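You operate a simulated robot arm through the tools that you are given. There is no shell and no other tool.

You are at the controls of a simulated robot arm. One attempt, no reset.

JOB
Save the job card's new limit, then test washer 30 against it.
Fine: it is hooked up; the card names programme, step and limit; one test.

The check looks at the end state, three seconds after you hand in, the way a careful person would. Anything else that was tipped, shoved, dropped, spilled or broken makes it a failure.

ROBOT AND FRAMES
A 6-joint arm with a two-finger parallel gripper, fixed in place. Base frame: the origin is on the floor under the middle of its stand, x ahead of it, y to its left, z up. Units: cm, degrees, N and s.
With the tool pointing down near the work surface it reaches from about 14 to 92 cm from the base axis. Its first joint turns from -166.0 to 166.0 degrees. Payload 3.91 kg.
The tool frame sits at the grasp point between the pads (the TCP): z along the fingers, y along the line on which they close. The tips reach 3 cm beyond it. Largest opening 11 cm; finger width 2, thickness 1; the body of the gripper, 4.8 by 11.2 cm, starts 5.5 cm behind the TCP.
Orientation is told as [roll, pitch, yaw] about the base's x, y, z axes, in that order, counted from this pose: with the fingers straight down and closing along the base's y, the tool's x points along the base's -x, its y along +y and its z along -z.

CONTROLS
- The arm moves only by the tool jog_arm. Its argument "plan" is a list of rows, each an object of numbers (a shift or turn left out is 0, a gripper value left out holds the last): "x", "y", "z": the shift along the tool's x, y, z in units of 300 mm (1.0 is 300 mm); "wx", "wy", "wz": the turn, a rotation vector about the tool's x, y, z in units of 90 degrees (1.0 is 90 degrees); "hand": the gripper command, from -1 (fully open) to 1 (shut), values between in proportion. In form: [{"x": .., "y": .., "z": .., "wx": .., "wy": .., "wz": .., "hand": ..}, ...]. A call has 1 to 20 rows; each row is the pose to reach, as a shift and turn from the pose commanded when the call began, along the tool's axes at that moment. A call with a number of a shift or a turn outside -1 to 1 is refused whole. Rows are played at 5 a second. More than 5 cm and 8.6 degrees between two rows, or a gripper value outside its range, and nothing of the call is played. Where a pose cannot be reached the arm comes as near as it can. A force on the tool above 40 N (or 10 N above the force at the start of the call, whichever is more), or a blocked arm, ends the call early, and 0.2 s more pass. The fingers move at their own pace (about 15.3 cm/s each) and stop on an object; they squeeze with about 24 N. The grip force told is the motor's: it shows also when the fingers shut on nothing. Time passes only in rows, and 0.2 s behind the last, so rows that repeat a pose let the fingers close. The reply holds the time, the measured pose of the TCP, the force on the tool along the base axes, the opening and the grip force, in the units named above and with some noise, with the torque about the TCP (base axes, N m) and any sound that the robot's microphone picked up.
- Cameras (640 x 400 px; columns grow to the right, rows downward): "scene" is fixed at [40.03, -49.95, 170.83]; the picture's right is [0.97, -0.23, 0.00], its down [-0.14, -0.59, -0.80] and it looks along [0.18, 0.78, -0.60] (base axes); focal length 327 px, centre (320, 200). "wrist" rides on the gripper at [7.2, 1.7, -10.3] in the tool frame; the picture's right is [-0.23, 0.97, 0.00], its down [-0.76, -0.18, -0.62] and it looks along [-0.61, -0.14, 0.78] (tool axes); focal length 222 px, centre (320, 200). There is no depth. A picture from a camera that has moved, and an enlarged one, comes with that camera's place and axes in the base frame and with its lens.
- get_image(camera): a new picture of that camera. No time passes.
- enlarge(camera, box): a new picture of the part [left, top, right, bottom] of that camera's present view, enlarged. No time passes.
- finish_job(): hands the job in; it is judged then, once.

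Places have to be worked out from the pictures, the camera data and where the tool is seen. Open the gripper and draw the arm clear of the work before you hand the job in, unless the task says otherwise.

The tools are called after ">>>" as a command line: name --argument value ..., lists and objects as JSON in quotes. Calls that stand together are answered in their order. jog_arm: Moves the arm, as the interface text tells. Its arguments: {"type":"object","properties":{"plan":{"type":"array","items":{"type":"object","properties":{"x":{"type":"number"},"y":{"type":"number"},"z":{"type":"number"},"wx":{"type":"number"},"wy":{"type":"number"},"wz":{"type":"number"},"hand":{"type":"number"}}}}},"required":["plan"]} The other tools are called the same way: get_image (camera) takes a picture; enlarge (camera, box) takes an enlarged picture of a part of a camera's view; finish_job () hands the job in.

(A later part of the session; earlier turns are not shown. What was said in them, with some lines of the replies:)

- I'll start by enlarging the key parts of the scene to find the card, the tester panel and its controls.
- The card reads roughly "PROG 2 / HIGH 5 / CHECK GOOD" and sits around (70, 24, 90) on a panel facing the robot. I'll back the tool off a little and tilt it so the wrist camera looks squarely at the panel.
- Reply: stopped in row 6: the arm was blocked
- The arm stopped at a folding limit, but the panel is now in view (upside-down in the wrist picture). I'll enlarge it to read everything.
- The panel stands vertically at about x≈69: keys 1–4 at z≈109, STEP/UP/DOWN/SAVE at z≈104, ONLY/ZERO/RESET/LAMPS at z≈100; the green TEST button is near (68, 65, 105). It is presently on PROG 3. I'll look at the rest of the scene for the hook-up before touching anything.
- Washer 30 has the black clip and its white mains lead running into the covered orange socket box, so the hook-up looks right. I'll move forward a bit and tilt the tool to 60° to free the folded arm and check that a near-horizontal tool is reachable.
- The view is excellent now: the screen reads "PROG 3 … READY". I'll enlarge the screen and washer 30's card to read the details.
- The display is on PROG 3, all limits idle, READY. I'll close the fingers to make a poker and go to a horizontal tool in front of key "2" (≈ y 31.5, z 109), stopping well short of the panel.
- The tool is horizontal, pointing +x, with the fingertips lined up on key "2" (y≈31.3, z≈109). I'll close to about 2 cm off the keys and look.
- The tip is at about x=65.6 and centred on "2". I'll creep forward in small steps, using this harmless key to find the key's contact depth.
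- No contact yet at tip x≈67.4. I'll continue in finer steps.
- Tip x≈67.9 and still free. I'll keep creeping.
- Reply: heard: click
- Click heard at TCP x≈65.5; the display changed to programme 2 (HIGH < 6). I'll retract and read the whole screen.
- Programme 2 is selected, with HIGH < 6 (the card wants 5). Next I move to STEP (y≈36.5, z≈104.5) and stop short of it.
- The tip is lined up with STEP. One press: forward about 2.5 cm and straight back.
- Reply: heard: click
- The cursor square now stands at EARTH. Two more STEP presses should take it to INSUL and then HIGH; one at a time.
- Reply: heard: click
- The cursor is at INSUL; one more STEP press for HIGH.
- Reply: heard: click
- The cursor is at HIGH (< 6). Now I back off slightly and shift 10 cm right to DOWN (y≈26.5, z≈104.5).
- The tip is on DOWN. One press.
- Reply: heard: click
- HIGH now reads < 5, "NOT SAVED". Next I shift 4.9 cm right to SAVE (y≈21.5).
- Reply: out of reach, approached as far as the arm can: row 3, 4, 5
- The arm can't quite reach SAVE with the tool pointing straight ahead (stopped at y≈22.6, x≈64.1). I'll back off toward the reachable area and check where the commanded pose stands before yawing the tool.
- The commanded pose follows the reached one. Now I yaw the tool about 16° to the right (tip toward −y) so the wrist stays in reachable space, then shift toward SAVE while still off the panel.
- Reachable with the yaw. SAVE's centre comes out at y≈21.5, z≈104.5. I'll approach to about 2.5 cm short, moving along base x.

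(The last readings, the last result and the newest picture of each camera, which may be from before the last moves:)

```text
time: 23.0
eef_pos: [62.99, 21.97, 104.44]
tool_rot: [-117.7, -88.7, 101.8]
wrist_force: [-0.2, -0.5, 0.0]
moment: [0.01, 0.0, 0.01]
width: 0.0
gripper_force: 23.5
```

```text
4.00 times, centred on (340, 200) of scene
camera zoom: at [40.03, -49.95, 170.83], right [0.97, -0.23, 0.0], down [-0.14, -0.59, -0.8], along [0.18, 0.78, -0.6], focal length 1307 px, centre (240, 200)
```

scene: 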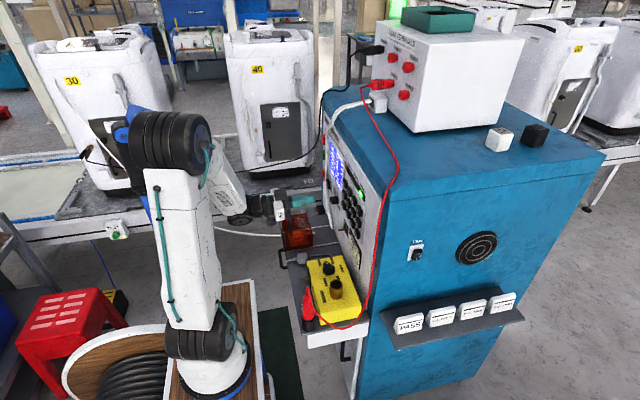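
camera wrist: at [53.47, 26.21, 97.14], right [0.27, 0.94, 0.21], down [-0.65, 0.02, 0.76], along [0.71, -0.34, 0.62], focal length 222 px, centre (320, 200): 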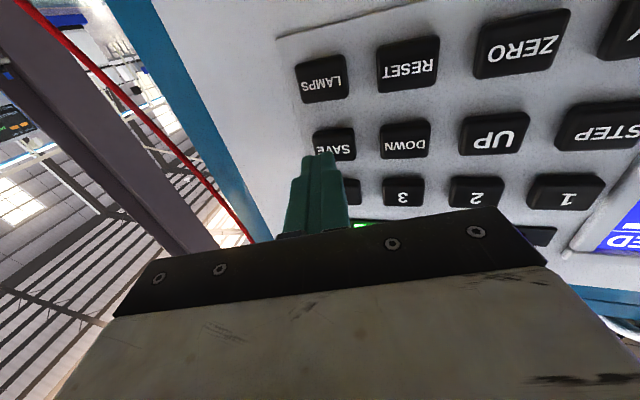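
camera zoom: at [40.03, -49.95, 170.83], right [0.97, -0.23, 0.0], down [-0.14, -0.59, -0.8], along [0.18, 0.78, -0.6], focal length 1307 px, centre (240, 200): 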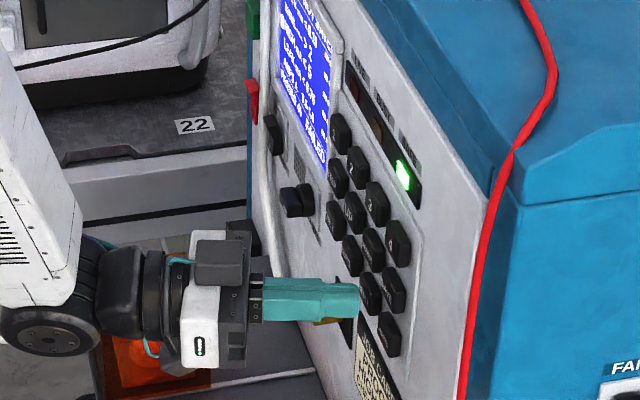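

The tip is in front of SAVE. Press straight along base x by 2.5 cm and return.

>>> jog_arm --plan '[{"y": 0.011, "z": 0.038, "hand": 1}, {"y": 0.0167, "z": 0.0574, "hand": 1}, {"y": 0.0204, "z": 0.0702, "hand": 1}, {"y": 0.0232, "z": 0.0798, "hand": 1}, {"y": 0.0167, "z": 0.0574, "hand": 1}, {"y": 0.011, "z": 0.038, "hand": 1}, {"y": 0.0, "z": 0.0, "hand": 1}]'

>>> get_image --camera "wrist"

>>> enlarge --camera "scene" --box '[300, 120, 400, 220]'

```text
time: 24.6
eef_pos: [62.94, 22.04, 104.67]
tool_rot: [-118.1, -88.9, 102.2]
wrist_force: [-0.6, -0.1, -0.7]
moment: [0.02, -0.04, 0.0]
width: 0.0
gripper_force: 24.2
heard: click
```

```text
taken
camera wrist: at [53.42, 26.21, 97.21], right [0.27, 0.94, 0.21], down [-0.65, 0.02, 0.76], along [0.71, -0.34, 0.62], focal length 222 px, centre (320, 200)
```

wrist: 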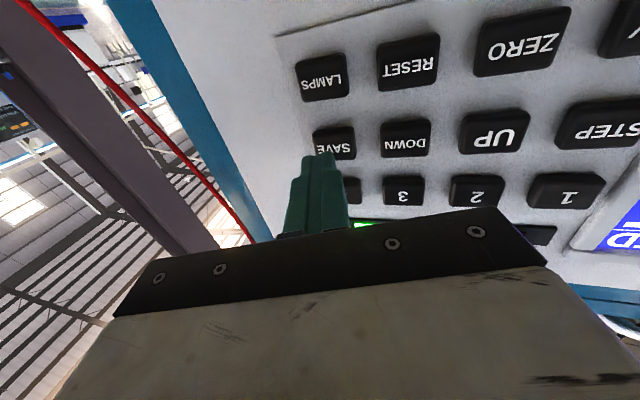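

```text
4.00 times, centred on (350, 170) of scene
camera zoom: at [40.03, -49.95, 170.83], right [0.97, -0.23, 0.0], down [-0.14, -0.59, -0.8], along [0.18, 0.78, -0.6], focal length 1307 px, centre (200, 320)
```

zoom: 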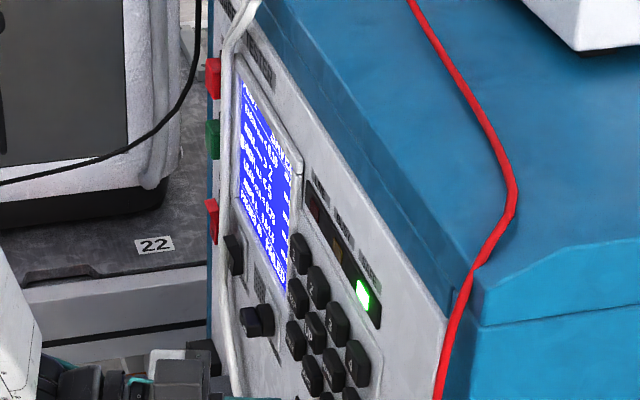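

Click heard. I'll back away, undo the yaw, and read the screen to confirm the save.

>>> jog_arm --plan '[{"y": -0.0325, "z": -0.1117, "hand": 1}, {"x": -0.02, "y": 0.081, "z": -0.197, "wx": -0.06, "hand": 1}, {"x": -0.033, "y": 0.182, "z": -0.267, "wx": -0.12, "hand": 1}, {"x": -0.043, "y": 0.254, "z": -0.316, "wx": -0.18, "hand": 1}, {"x": -0.043, "y": 0.254, "z": -0.316, "wx": -0.18, "hand": 1}]'

>>> get_image --camera "wrist"

>>> enlarge --camera "wrist" --box '[380, 0, 640, 180]'

```text
time: 25.8
eef_pos: [55.93, 31.89, 105.59]
tool_rot: [-101.7, -88.6, 101.9]
wrist_force: [-0.6, 0.5, 0.0]
moment: [0.01, -0.01, 0.0]
width: 0.0
gripper_force: 24.1
```

```text
taken
camera wrist: at [45.57, 33.32, 98.27], right [-0.01, 0.98, 0.21], down [-0.63, -0.17, 0.76], along [0.78, -0.12, 0.61], focal length 222 px, centre (320, 200)
```

wrist: 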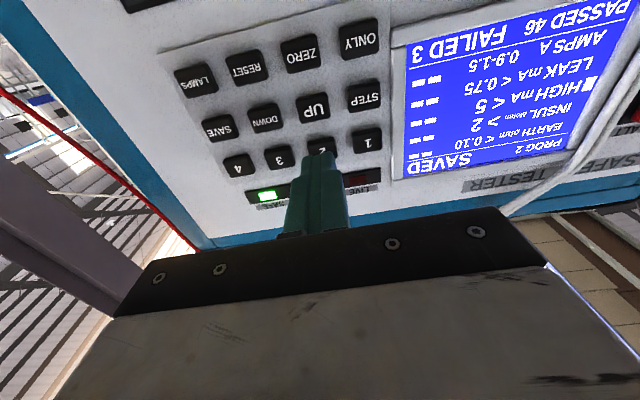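

```text
2.22 times, centred on (510, 90) of wrist
camera zoom: at [45.57, 33.32, 98.27], right [-0.01, 0.98, 0.21], down [-0.63, -0.17, 0.76], along [0.78, -0.12, 0.61], focal length 494 px, centre (-102, 444)
```

zoom: 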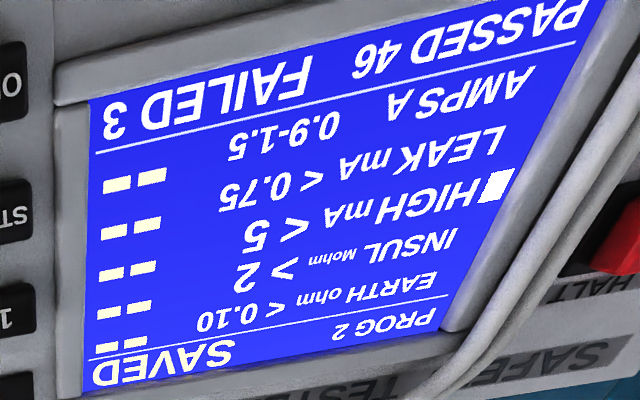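

"SAVED", PROG 2 with HIGH < 5. Now for TEST: I'll back off and move left in front of the screen to see the TEST button, the white cable and the black lead properly.

>>> jog_arm --plan '[{"x": -0.016, "y": 0.1, "z": -0.08, "hand": 1}, {"x": -0.032, "y": 0.22, "z": -0.15, "hand": 1}, {"x": -0.048, "y": 0.35, "z": -0.2, "hand": 1}, {"x": -0.064, "y": 0.48, "z": -0.2, "hand": 1}, {"x": -0.08, "y": 0.6, "z": -0.2, "hand": 1}, {"x": -0.08, "y": 0.6, "z": -0.2, "hand": 1}]'

>>> get_image --camera "wrist"

>>> get_image --camera "scene"

```text
time: 27.2
eef_pos: [50.07, 50.15, 107.86]
tool_rot: [-105.5, -89.0, 105.8]
wrist_force: [0.0, -0.3, -0.2]
moment: [0.01, 0.0, -0.02]
width: 0.0
gripper_force: 23.8
```

```text
taken
camera wrist: at [39.51, 51.53, 100.55], right [-0.01, 0.98, 0.21], down [-0.63, -0.17, 0.76], along [0.78, -0.13, 0.61], focal length 222 px, centre (320, 200)
```

wrist: 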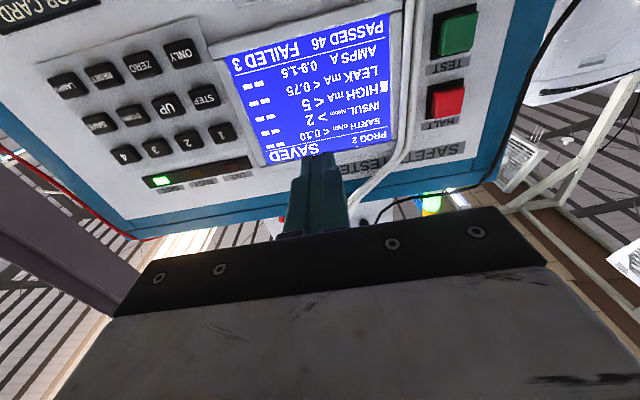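

```text
taken
```

scene: 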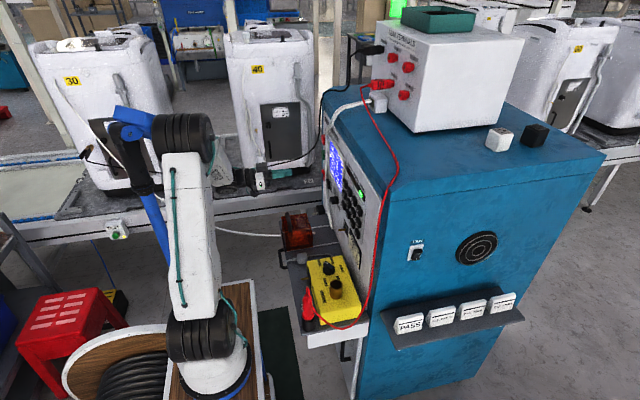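

TEST works out at y≈65.2, z≈104.4; the white cable hugs the panel at y≈60, and the black lead hangs at about y≈75 lower and to the left. I'll yaw the tool 15° left so the wrist stays clear of that lead, and move to about 8 cm in front of TEST.

>>> jog_arm --plan '[{"x": 0.02, "y": 0.09, "z": 0.02, "wx": -0.055, "hand": 1}, {"x": 0.04, "y": 0.19, "z": 0.06, "wx": -0.11, "hand": 1}, {"x": 0.07, "y": 0.29, "z": 0.1, "wx": -0.167, "hand": 1}, {"x": 0.09, "y": 0.39, "z": 0.15, "wx": -0.167, "hand": 1}, {"x": 0.113, "y": 0.48, "z": 0.2, "wx": -0.167, "hand": 1}, {"x": 0.113, "y": 0.48, "z": 0.2, "wx": -0.167, "hand": 1}]'

>>> get_image --camera "wrist"

>>> get_image --camera "scene"

>>> enlarge --camera "scene" --box '[200, 100, 360, 240]'

```text
time: 28.6
eef_pos: [55.78, 64.5, 103.78]
tool_rot: [-85.2, -88.6, 100.6]
wrist_force: [-0.6, 0.0, 0.1]
moment: [-0.01, 0.0, 0.02]
width: 0.0
gripper_force: 23.6
```

```text
taken
camera wrist: at [45.27, 63.05, 96.47], right [-0.26, 0.94, 0.21], down [-0.56, -0.32, 0.77], along [0.79, 0.08, 0.61], focal length 222 px, centre (320, 200)
```

wrist: 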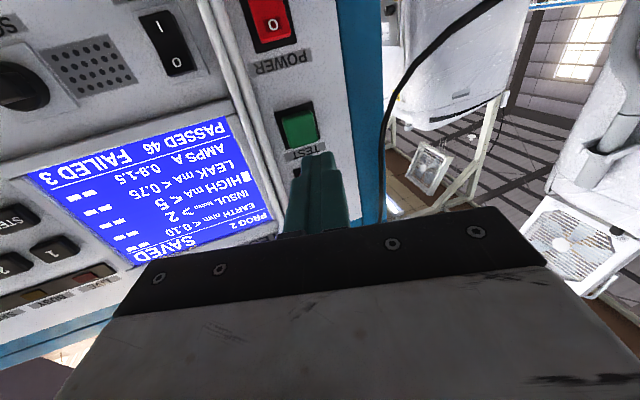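

```text
taken
```

scene: 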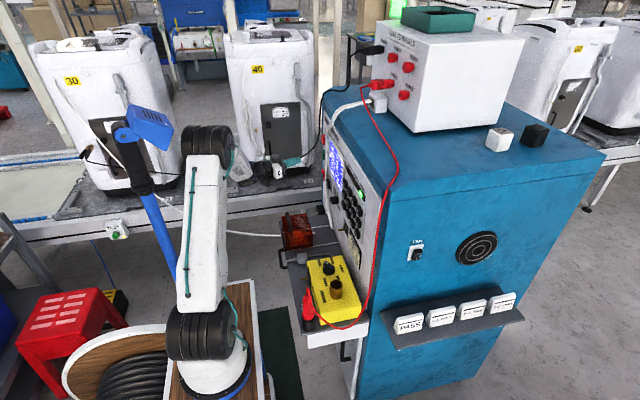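

```text
2.86 times, centred on (280, 170) of scene
camera zoom: at [40.03, -49.95, 170.83], right [0.97, -0.23, 0.0], down [-0.14, -0.59, -0.8], along [0.18, 0.78, -0.6], focal length 933 px, centre (434, 286)
```

zoom: 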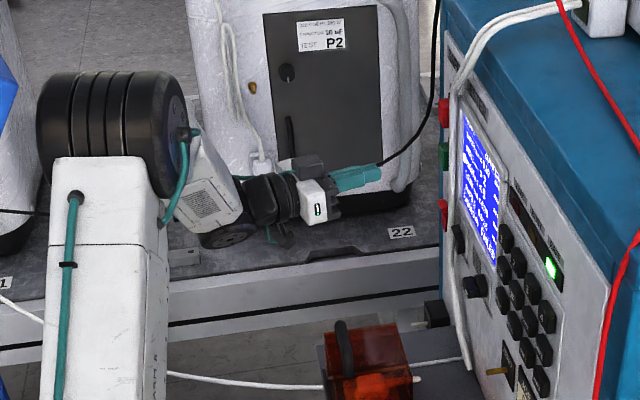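

The tip is at about (58.7, 65.3, 103.8), the lead clears the gripper by several cm. I'll advance to ~2.5 cm from TEST and raise 0.4 cm.

>>> jog_arm --plan '[{"x": -0.006, "y": -0.025, "z": 0.093, "hand": 1}, {"x": -0.0133, "y": -0.05, "z": 0.186, "hand": 1}, {"x": -0.0133, "y": -0.05, "z": 0.186, "hand": 1}]'

>>> get_image --camera "wrist"

>>> enlarge --camera "scene" --box '[250, 100, 370, 200]'

```text
time: 29.4
eef_pos: [61.62, 64.28, 104.13]
tool_rot: [-86.1, -88.7, 101.5]
wrist_force: [0.0, -0.5, 1.2]
moment: [0.01, 0.01, -0.04]
width: 0.01
gripper_force: 24.0
```

```text
taken
camera wrist: at [51.12, 62.99, 96.85], right [-0.26, 0.94, 0.21], down [-0.56, -0.32, 0.77], along [0.79, 0.08, 0.61], focal length 222 px, centre (320, 200)
```

wrist: 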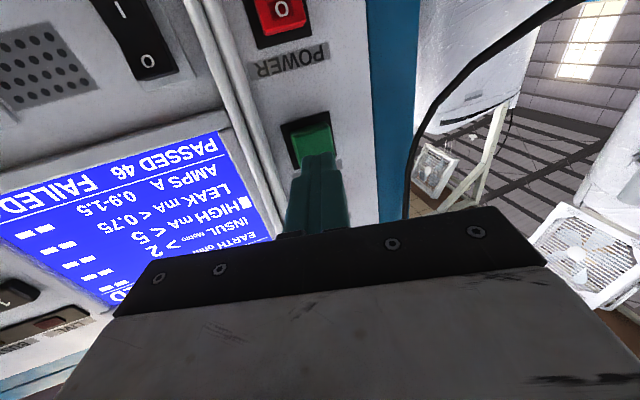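

```text
4.00 times, centred on (310, 150) of scene
camera zoom: at [40.03, -49.95, 170.83], right [0.97, -0.23, 0.0], down [-0.14, -0.59, -0.8], along [0.18, 0.78, -0.6], focal length 1307 px, centre (360, 400)
```

zoom: 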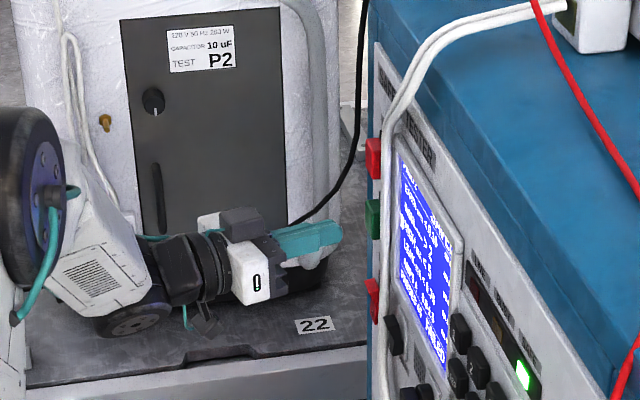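

The tip is at about x=64.5 in front of TEST's cap. I'll creep forward to find contact, watching for the click.

>>> jog_arm --plan '[{"y": -0.0087, "z": 0.0321, "hand": 1}, {"y": -0.0139, "z": 0.0514, "hand": 1}, {"y": -0.0173, "z": 0.0642, "hand": 1}, {"y": -0.0199, "z": 0.0738, "hand": 1}]'

>>> get_image --camera "wrist"

```text
time: 30.4
eef_pos: [63.98, 64.41, 104.27]
tool_rot: [-86.3, -88.8, 101.5]
wrist_force: [-0.6, -0.1, 0.2]
moment: [0.0, 0.0, -0.02]
width: 0.02
gripper_force: 23.4
```

```text
taken
camera wrist: at [53.43, 63.03, 97.09], right [-0.26, 0.94, 0.21], down [-0.56, -0.32, 0.77], along [0.79, 0.08, 0.61], focal length 222 px, centre (320, 200)
```

wrist: 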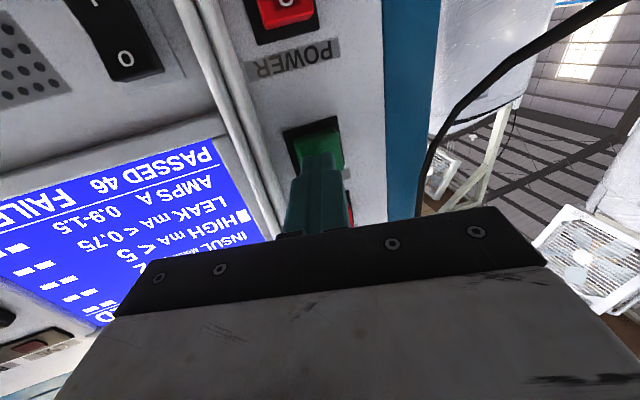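

No contact yet at tip x≈66.9. A few finer steps more.

>>> jog_arm --plan '[{"y": -0.0017, "z": 0.0064, "hand": 1}, {"y": -0.0035, "z": 0.0128, "hand": 1}, {"y": -0.0052, "z": 0.0193, "hand": 1}]'

>>> get_image --camera "wrist"

```text
time: 31.2
eef_pos: [64.55, 64.48, 104.36]
tool_rot: [-86.7, -88.6, 102.0]
wrist_force: [0.7, 1.4, -0.5]
moment: [0.01, -0.03, 0.01]
width: 0.0
gripper_force: 24.3
```

```text
taken
camera wrist: at [53.97, 63.03, 97.12], right [-0.26, 0.94, 0.21], down [-0.56, -0.32, 0.77], along [0.79, 0.08, 0.61], focal length 222 px, centre (320, 200)
```

wrist: 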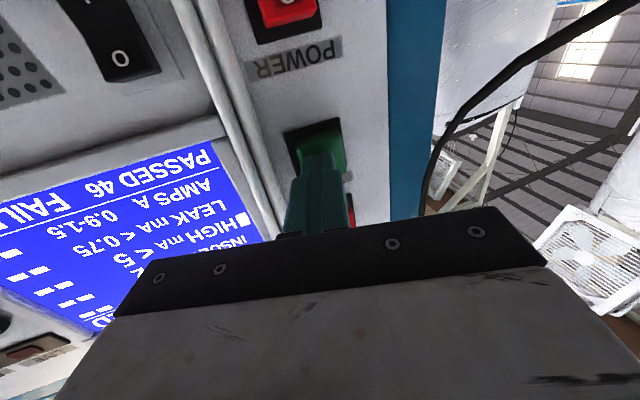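

Corner at about x≈67.7, still no click. Next: another 0.5 cm.

>>> jog_arm --plan '[{"y": -0.0017, "z": 0.0064, "hand": 1}, {"y": -0.0035, "z": 0.0128, "hand": 1}, {"y": -0.0043, "z": 0.016, "hand": 1}]'

>>> get_image --camera "wrist"

```text
time: 32.0
eef_pos: [64.94, 64.21, 104.45]
tool_rot: [-87.9, -88.9, 103.1]
wrist_force: [-2.8, 1.6, 1.6]
moment: [-0.01, -0.03, 0.04]
width: 0.0
gripper_force: 24.0
```

```text
taken
camera wrist: at [54.41, 63.03, 97.09], right [-0.26, 0.94, 0.21], down [-0.56, -0.32, 0.77], along [0.79, 0.08, 0.61], focal length 222 px, centre (320, 200)
```

wrist: 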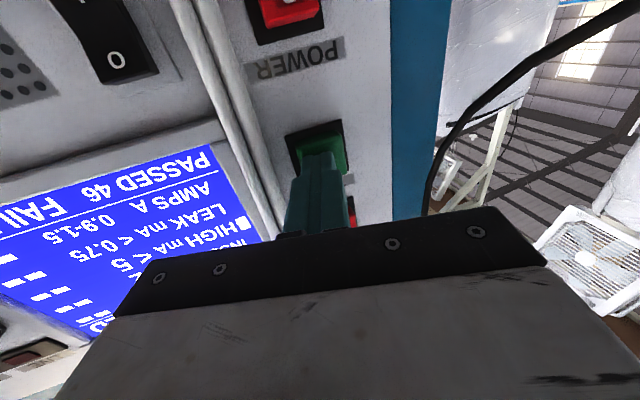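

Contact force (≈3 N) is building on the cap. A little further until it clicks.

>>> jog_arm --plan '[{"y": -0.0009, "z": 0.0032, "hand": 1}, {"y": -0.0017, "z": 0.0064, "hand": 1}, {"y": -0.0026, "z": 0.0096, "hand": 1}]'

>>> get_image --camera "wrist"

```text
time: 32.8
eef_pos: [65.26, 64.26, 104.46]
tool_rot: [-86.5, -88.6, 101.8]
wrist_force: [-5.3, 0.2, 0.0]
moment: [0.0, 0.02, -0.04]
width: 0.03
gripper_force: 24.1
heard: click
```

```text
taken
camera wrist: at [54.73, 63.04, 97.09], right [-0.26, 0.94, 0.21], down [-0.56, -0.32, 0.77], along [0.79, 0.08, 0.61], focal length 222 px, centre (320, 200)
```

wrist: 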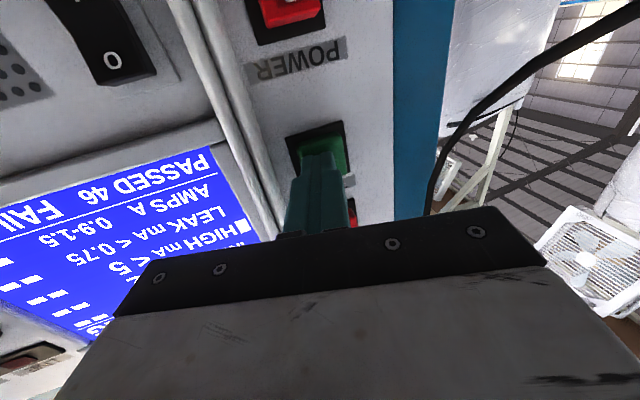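

Click. I'll retract straight out and look at the screen and the lamps.

>>> jog_arm --plan '[{"y": 0.0087, "z": -0.0321, "hand": 1}, {"y": 0.026, "z": -0.0963, "hand": 1}, {"y": 0.056, "z": -0.21, "hand": 1}, {"y": 0.087, "z": -0.321, "hand": 1}, {"y": 0.087, "z": -0.321, "hand": 1}]'

>>> get_image --camera "wrist"

>>> enlarge --camera "scene" --box '[300, 110, 400, 210]'

```text
time: 34.0
eef_pos: [55.22, 64.19, 104.22]
tool_rot: [-87.0, -88.7, 102.4]
wrist_force: [-0.1, 0.1, -0.5]
moment: [-0.02, -0.02, 0.0]
width: 0.0
gripper_force: 23.7
```

```text
taken
camera wrist: at [44.73, 62.95, 96.92], right [-0.26, 0.94, 0.21], down [-0.56, -0.32, 0.77], along [0.79, 0.08, 0.61], focal length 222 px, centre (320, 200)
```

wrist: 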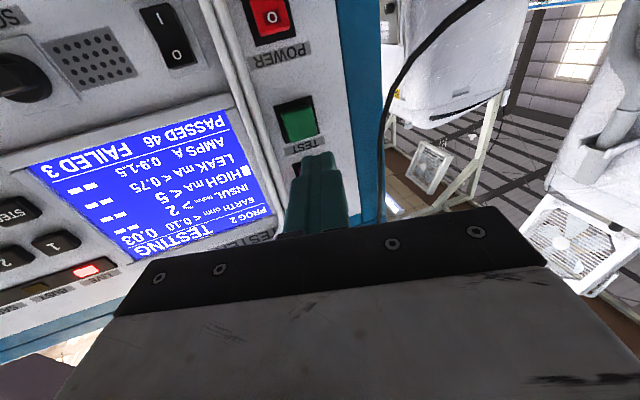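

```text
4.00 times, centred on (350, 160) of scene
camera zoom: at [40.03, -49.95, 170.83], right [0.97, -0.23, 0.0], down [-0.14, -0.59, -0.8], along [0.18, 0.78, -0.6], focal length 1307 px, centre (200, 360)
```

zoom: 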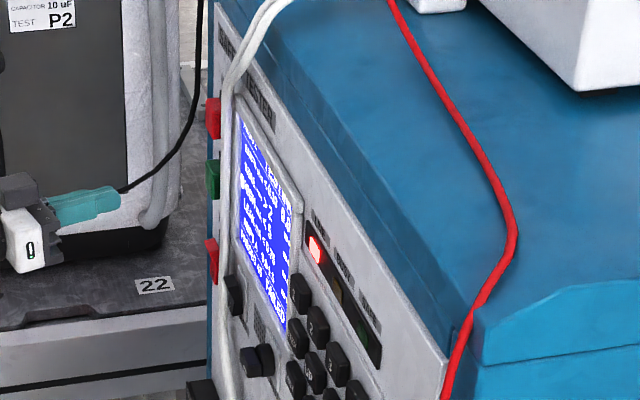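

The test is running (TESTING, LIVE lamp red, EARTH 0.03). I'll move the hand back away from the leads and let time pass.

>>> jog_arm --plan '[{"x": -0.03, "y": -0.09, "z": -0.08, "wx": 0.05, "hand": 1}, {"x": -0.06, "y": -0.19, "z": -0.16, "wx": 0.1, "hand": 1}, {"x": -0.09, "y": -0.3, "z": -0.23, "wx": 0.14, "hand": 1}, {"x": -0.12, "y": -0.404, "z": -0.288, "wx": 0.167, "hand": 1}, {"x": -0.12, "y": -0.404, "z": -0.288, "wx": 0.167, "hand": 1}, {"x": -0.12, "y": -0.404, "z": -0.288, "wx": 0.167, "hand": 1}, {"x": -0.12, "y": -0.404, "z": -0.288, "wx": 0.167, "hand": 1}, {"x": -0.12, "y": -0.404, "z": -0.288, "wx": 0.167, "hand": 1}, {"x": -0.12, "y": -0.404, "z": -0.288, "wx": 0.167, "hand": 1}, {"x": -0.12, "y": -0.404, "z": -0.288, "wx": 0.167, "hand": 1}]'

>>> get_image --camera "wrist"

>>> enlarge --camera "wrist" --box '[220, 0, 420, 170]'

```text
time: 36.2
eef_pos: [51.14, 50.0, 107.7]
tool_rot: [-96.1, -88.1, 95.2]
wrist_force: [0.1, -0.1, -0.5]
moment: [0.01, -0.04, 0.01]
width: 0.0
gripper_force: 23.9
```

```text
taken
camera wrist: at [40.7, 51.51, 100.36], right [0.01, 0.98, 0.2], down [-0.63, -0.15, 0.76], along [0.78, -0.13, 0.61], focal length 222 px, centre (320, 200)
```

wrist: 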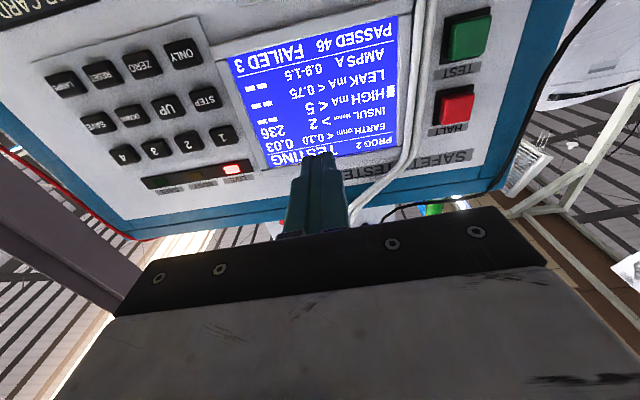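

```text
2.35 times, centred on (320, 85) of wrist
camera zoom: at [40.7, 51.51, 100.36], right [0.01, 0.98, 0.2], down [-0.63, -0.15, 0.76], along [0.78, -0.13, 0.61], focal length 523 px, centre (320, 471)
```

zoom: 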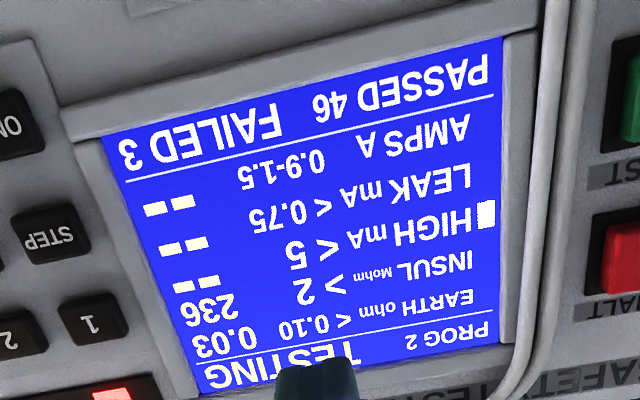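

The test is stepping through: EARTH 0.03, INSUL 236, HIGH next. I'll wait for the rest.

>>> jog_arm --plan '[{"z": -0.02, "hand": 1}, {"z": -0.04, "hand": 1}, {"z": -0.04, "hand": 1}, {"z": -0.04, "hand": 1}, {"z": -0.04, "hand": 1}, {"z": -0.04, "hand": 1}, {"z": -0.04, "hand": 1}, {"z": -0.04, "hand": 1}, {"z": -0.04, "hand": 1}, {"z": -0.04, "hand": 1}, {"z": -0.04, "hand": 1}, {"z": -0.04, "hand": 1}, {"z": -0.04, "hand": 1}, {"z": -0.04, "hand": 1}, {"z": -0.04, "hand": 1}, {"z": -0.04, "hand": 1}, {"z": -0.04, "hand": 1}, {"z": -0.04, "hand": 1}, {"z": -0.04, "hand": 1}, {"z": -0.04, "hand": 1}]'

>>> enlarge --camera "wrist" --box '[120, 0, 420, 200]'

```text
time: 40.4
eef_pos: [50.85, 49.51, 107.82]
tool_rot: [-97.5, -88.3, 95.7]
wrist_force: [0.2, 0.1, -0.1]
moment: [0.0, -0.04, -0.02]
width: 0.03
gripper_force: 24.3
```

```text
2.00 times, centred on (270, 100) of wrist
camera zoom: at [40.43, 51.3, 100.46], right [0.03, 0.98, 0.2], down [-0.63, -0.14, 0.76], along [0.78, -0.15, 0.61], focal length 444 px, centre (420, 400)
```

zoom: 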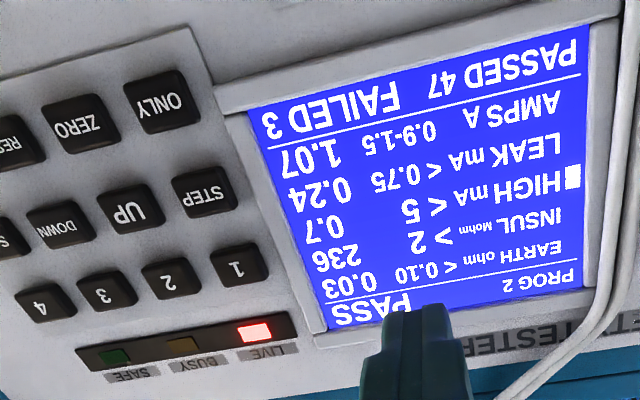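

Result: PASS, all five values in limits, PASSED 47. The LIVE lamp is still on, so I'll draw the arm up and back, open the gripper, and wait for SAFE.

>>> jog_arm --plan '[{"z": -0.08, "hand": 1}, {"x": -0.075, "y": -0.06, "z": -0.12, "wy": 0.06, "hand": 1}, {"x": -0.15, "y": -0.12, "z": -0.15, "wy": 0.12, "hand": 1}, {"x": -0.225, "y": -0.18, "z": -0.17, "wy": 0.18, "hand": 1}, {"x": -0.3, "y": -0.24, "z": -0.19, "wy": 0.25, "hand": 1}, {"x": -0.373, "y": -0.3, "z": -0.195, "wy": 0.32, "hand": 1}, {"x": -0.373, "y": -0.3, "z": -0.195, "wy": 0.32, "hand": -1}, {"x": -0.373, "y": -0.3, "z": -0.195, "wy": 0.32, "hand": -1}, {"x": -0.373, "y": -0.3, "z": -0.195, "wy": 0.32, "hand": -1}, {"x": -0.373, "y": -0.3, "z": -0.195, "wy": 0.32, "hand": -1}]'

>>> get_image --camera "wrist"

>>> get_image --camera "scene"

```text
time: 42.6
eef_pos: [43.21, 41.71, 119.46]
tool_rot: [-2.5, -61.4, 2.4]
wrist_force: [-0.8, -0.2, -0.4]
moment: [-0.01, 0.0, 0.01]
width: 11.0
gripper_force: 0.1
```

```text
taken
camera wrist: at [30.38, 43.2, 118.05], right [0.1, 0.98, 0.18], down [-0.18, -0.16, 0.97], along [0.98, -0.13, 0.16], focal length 222 px, centre (320, 200)
```

wrist: 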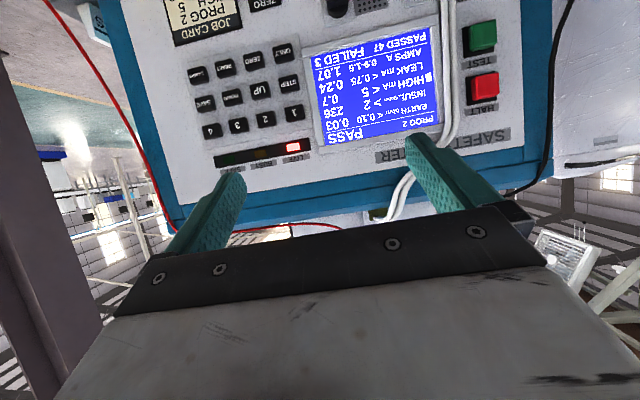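

```text
taken
```

scene: 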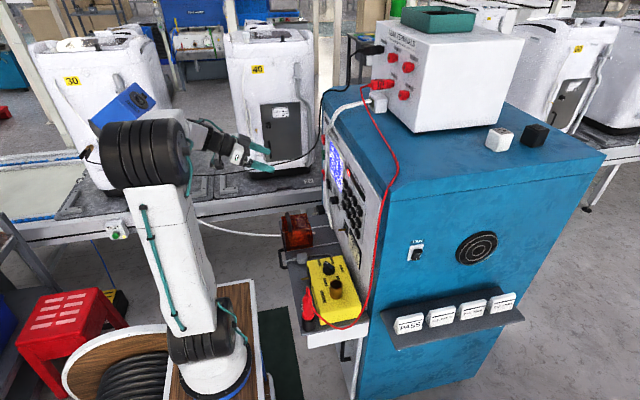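

The arm is clear and the gripper open; the LIVE lamp is still lit. I'll wait a few seconds and recheck the card, screen and lamps.

>>> jog_arm --plan '[{"hand": -1}, {"hand": -1}, {"hand": -1}, {"hand": -1}, {"hand": -1}, {"hand": -1}, {"hand": -1}, {"hand": -1}, {"hand": -1}, {"hand": -1}, {"hand": -1}, {"hand": -1}, {"hand": -1}, {"hand": -1}, {"hand": -1}, {"hand": -1}, {"hand": -1}, {"hand": -1}, {"hand": -1}, {"hand": -1}]'

>>> enlarge --camera "wrist" --box '[180, 0, 460, 175]'

>>> enlarge --camera "wrist" --box '[150, 0, 270, 75]'

```text
time: 46.8
eef_pos: [43.36, 41.67, 119.49]
tool_rot: [-2.5, -61.4, 2.3]
wrist_force: [0.4, 0.5, 0.2]
moment: [0.01, -0.02, -0.01]
width: 11.01
gripper_force: 0.0
```

```text
2.29 times, centred on (320, 88) of wrist
camera zoom: at [30.49, 43.19, 118.03], right [0.11, 0.98, 0.18], down [-0.18, -0.16, 0.97], along [0.98, -0.14, 0.16], focal length 508 px, centre (320, 457)
```

zoom: 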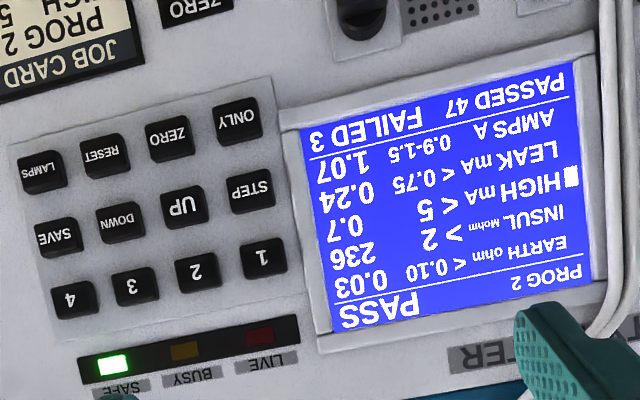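

```text
5.33 times, centred on (210, 38) of wrist
camera zoom: at [30.49, 43.19, 118.03], right [0.11, 0.98, 0.18], down [-0.18, -0.16, 0.97], along [0.98, -0.14, 0.16], focal length 1185 px, centre (907, 1067)
```

zoom: 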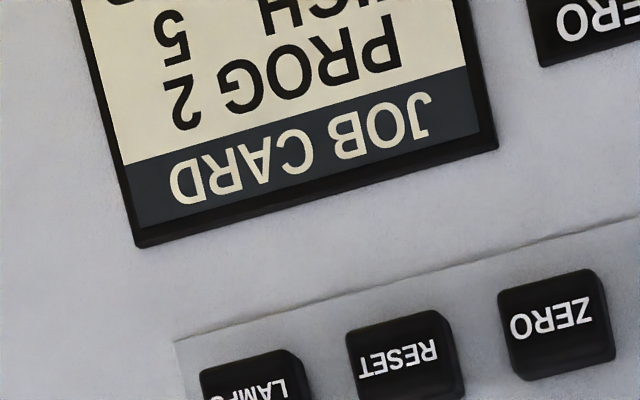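

SAFE is lit green, the screen shows PROG 2, HIGH < 5 saved, PASS with PASSED 47 / FAILED 3. The card's PROG 2 / HIGH 5 matches, nothing else was disturbed, the gripper is open and the arm is clear, so I hand in.

>>> finish_job

```text
The job is handed in.
```

I saved the card's new limit and ran one test on washer 30 against it; **it passed**. I then handed the job in.

- **Limit:** The card reads PROG 2, HIGH 5. I changed the HIGH limit in programme 2 from 6 mA to 5 mA, and the screen showed SAVED.
- **Test:** One press of TEST ran all five steps:

| Step | Limit | Result |
|---|---|---|
| EARTH (ohm) | < 0.10 | 0.03 |
| INSUL (Mohm) | > 2 | 236 |
| HIGH (mA) | < 5 | 0.7 |
| LEAK (mA) | < 0.75 | 0.24 |
| AMPS (A) | 0.9–1.5 | 1.07 |

- **End state:** The counters went from 46 to 47 passed, with 3 failed unchanged. The green SAFE lamp is lit, the gripper is open and the arm is clear. As far as the pictures show, nothing else was disturbed.

The card also says CHECK GOOD. I took that as not part of this job and left the yellow check box alone.
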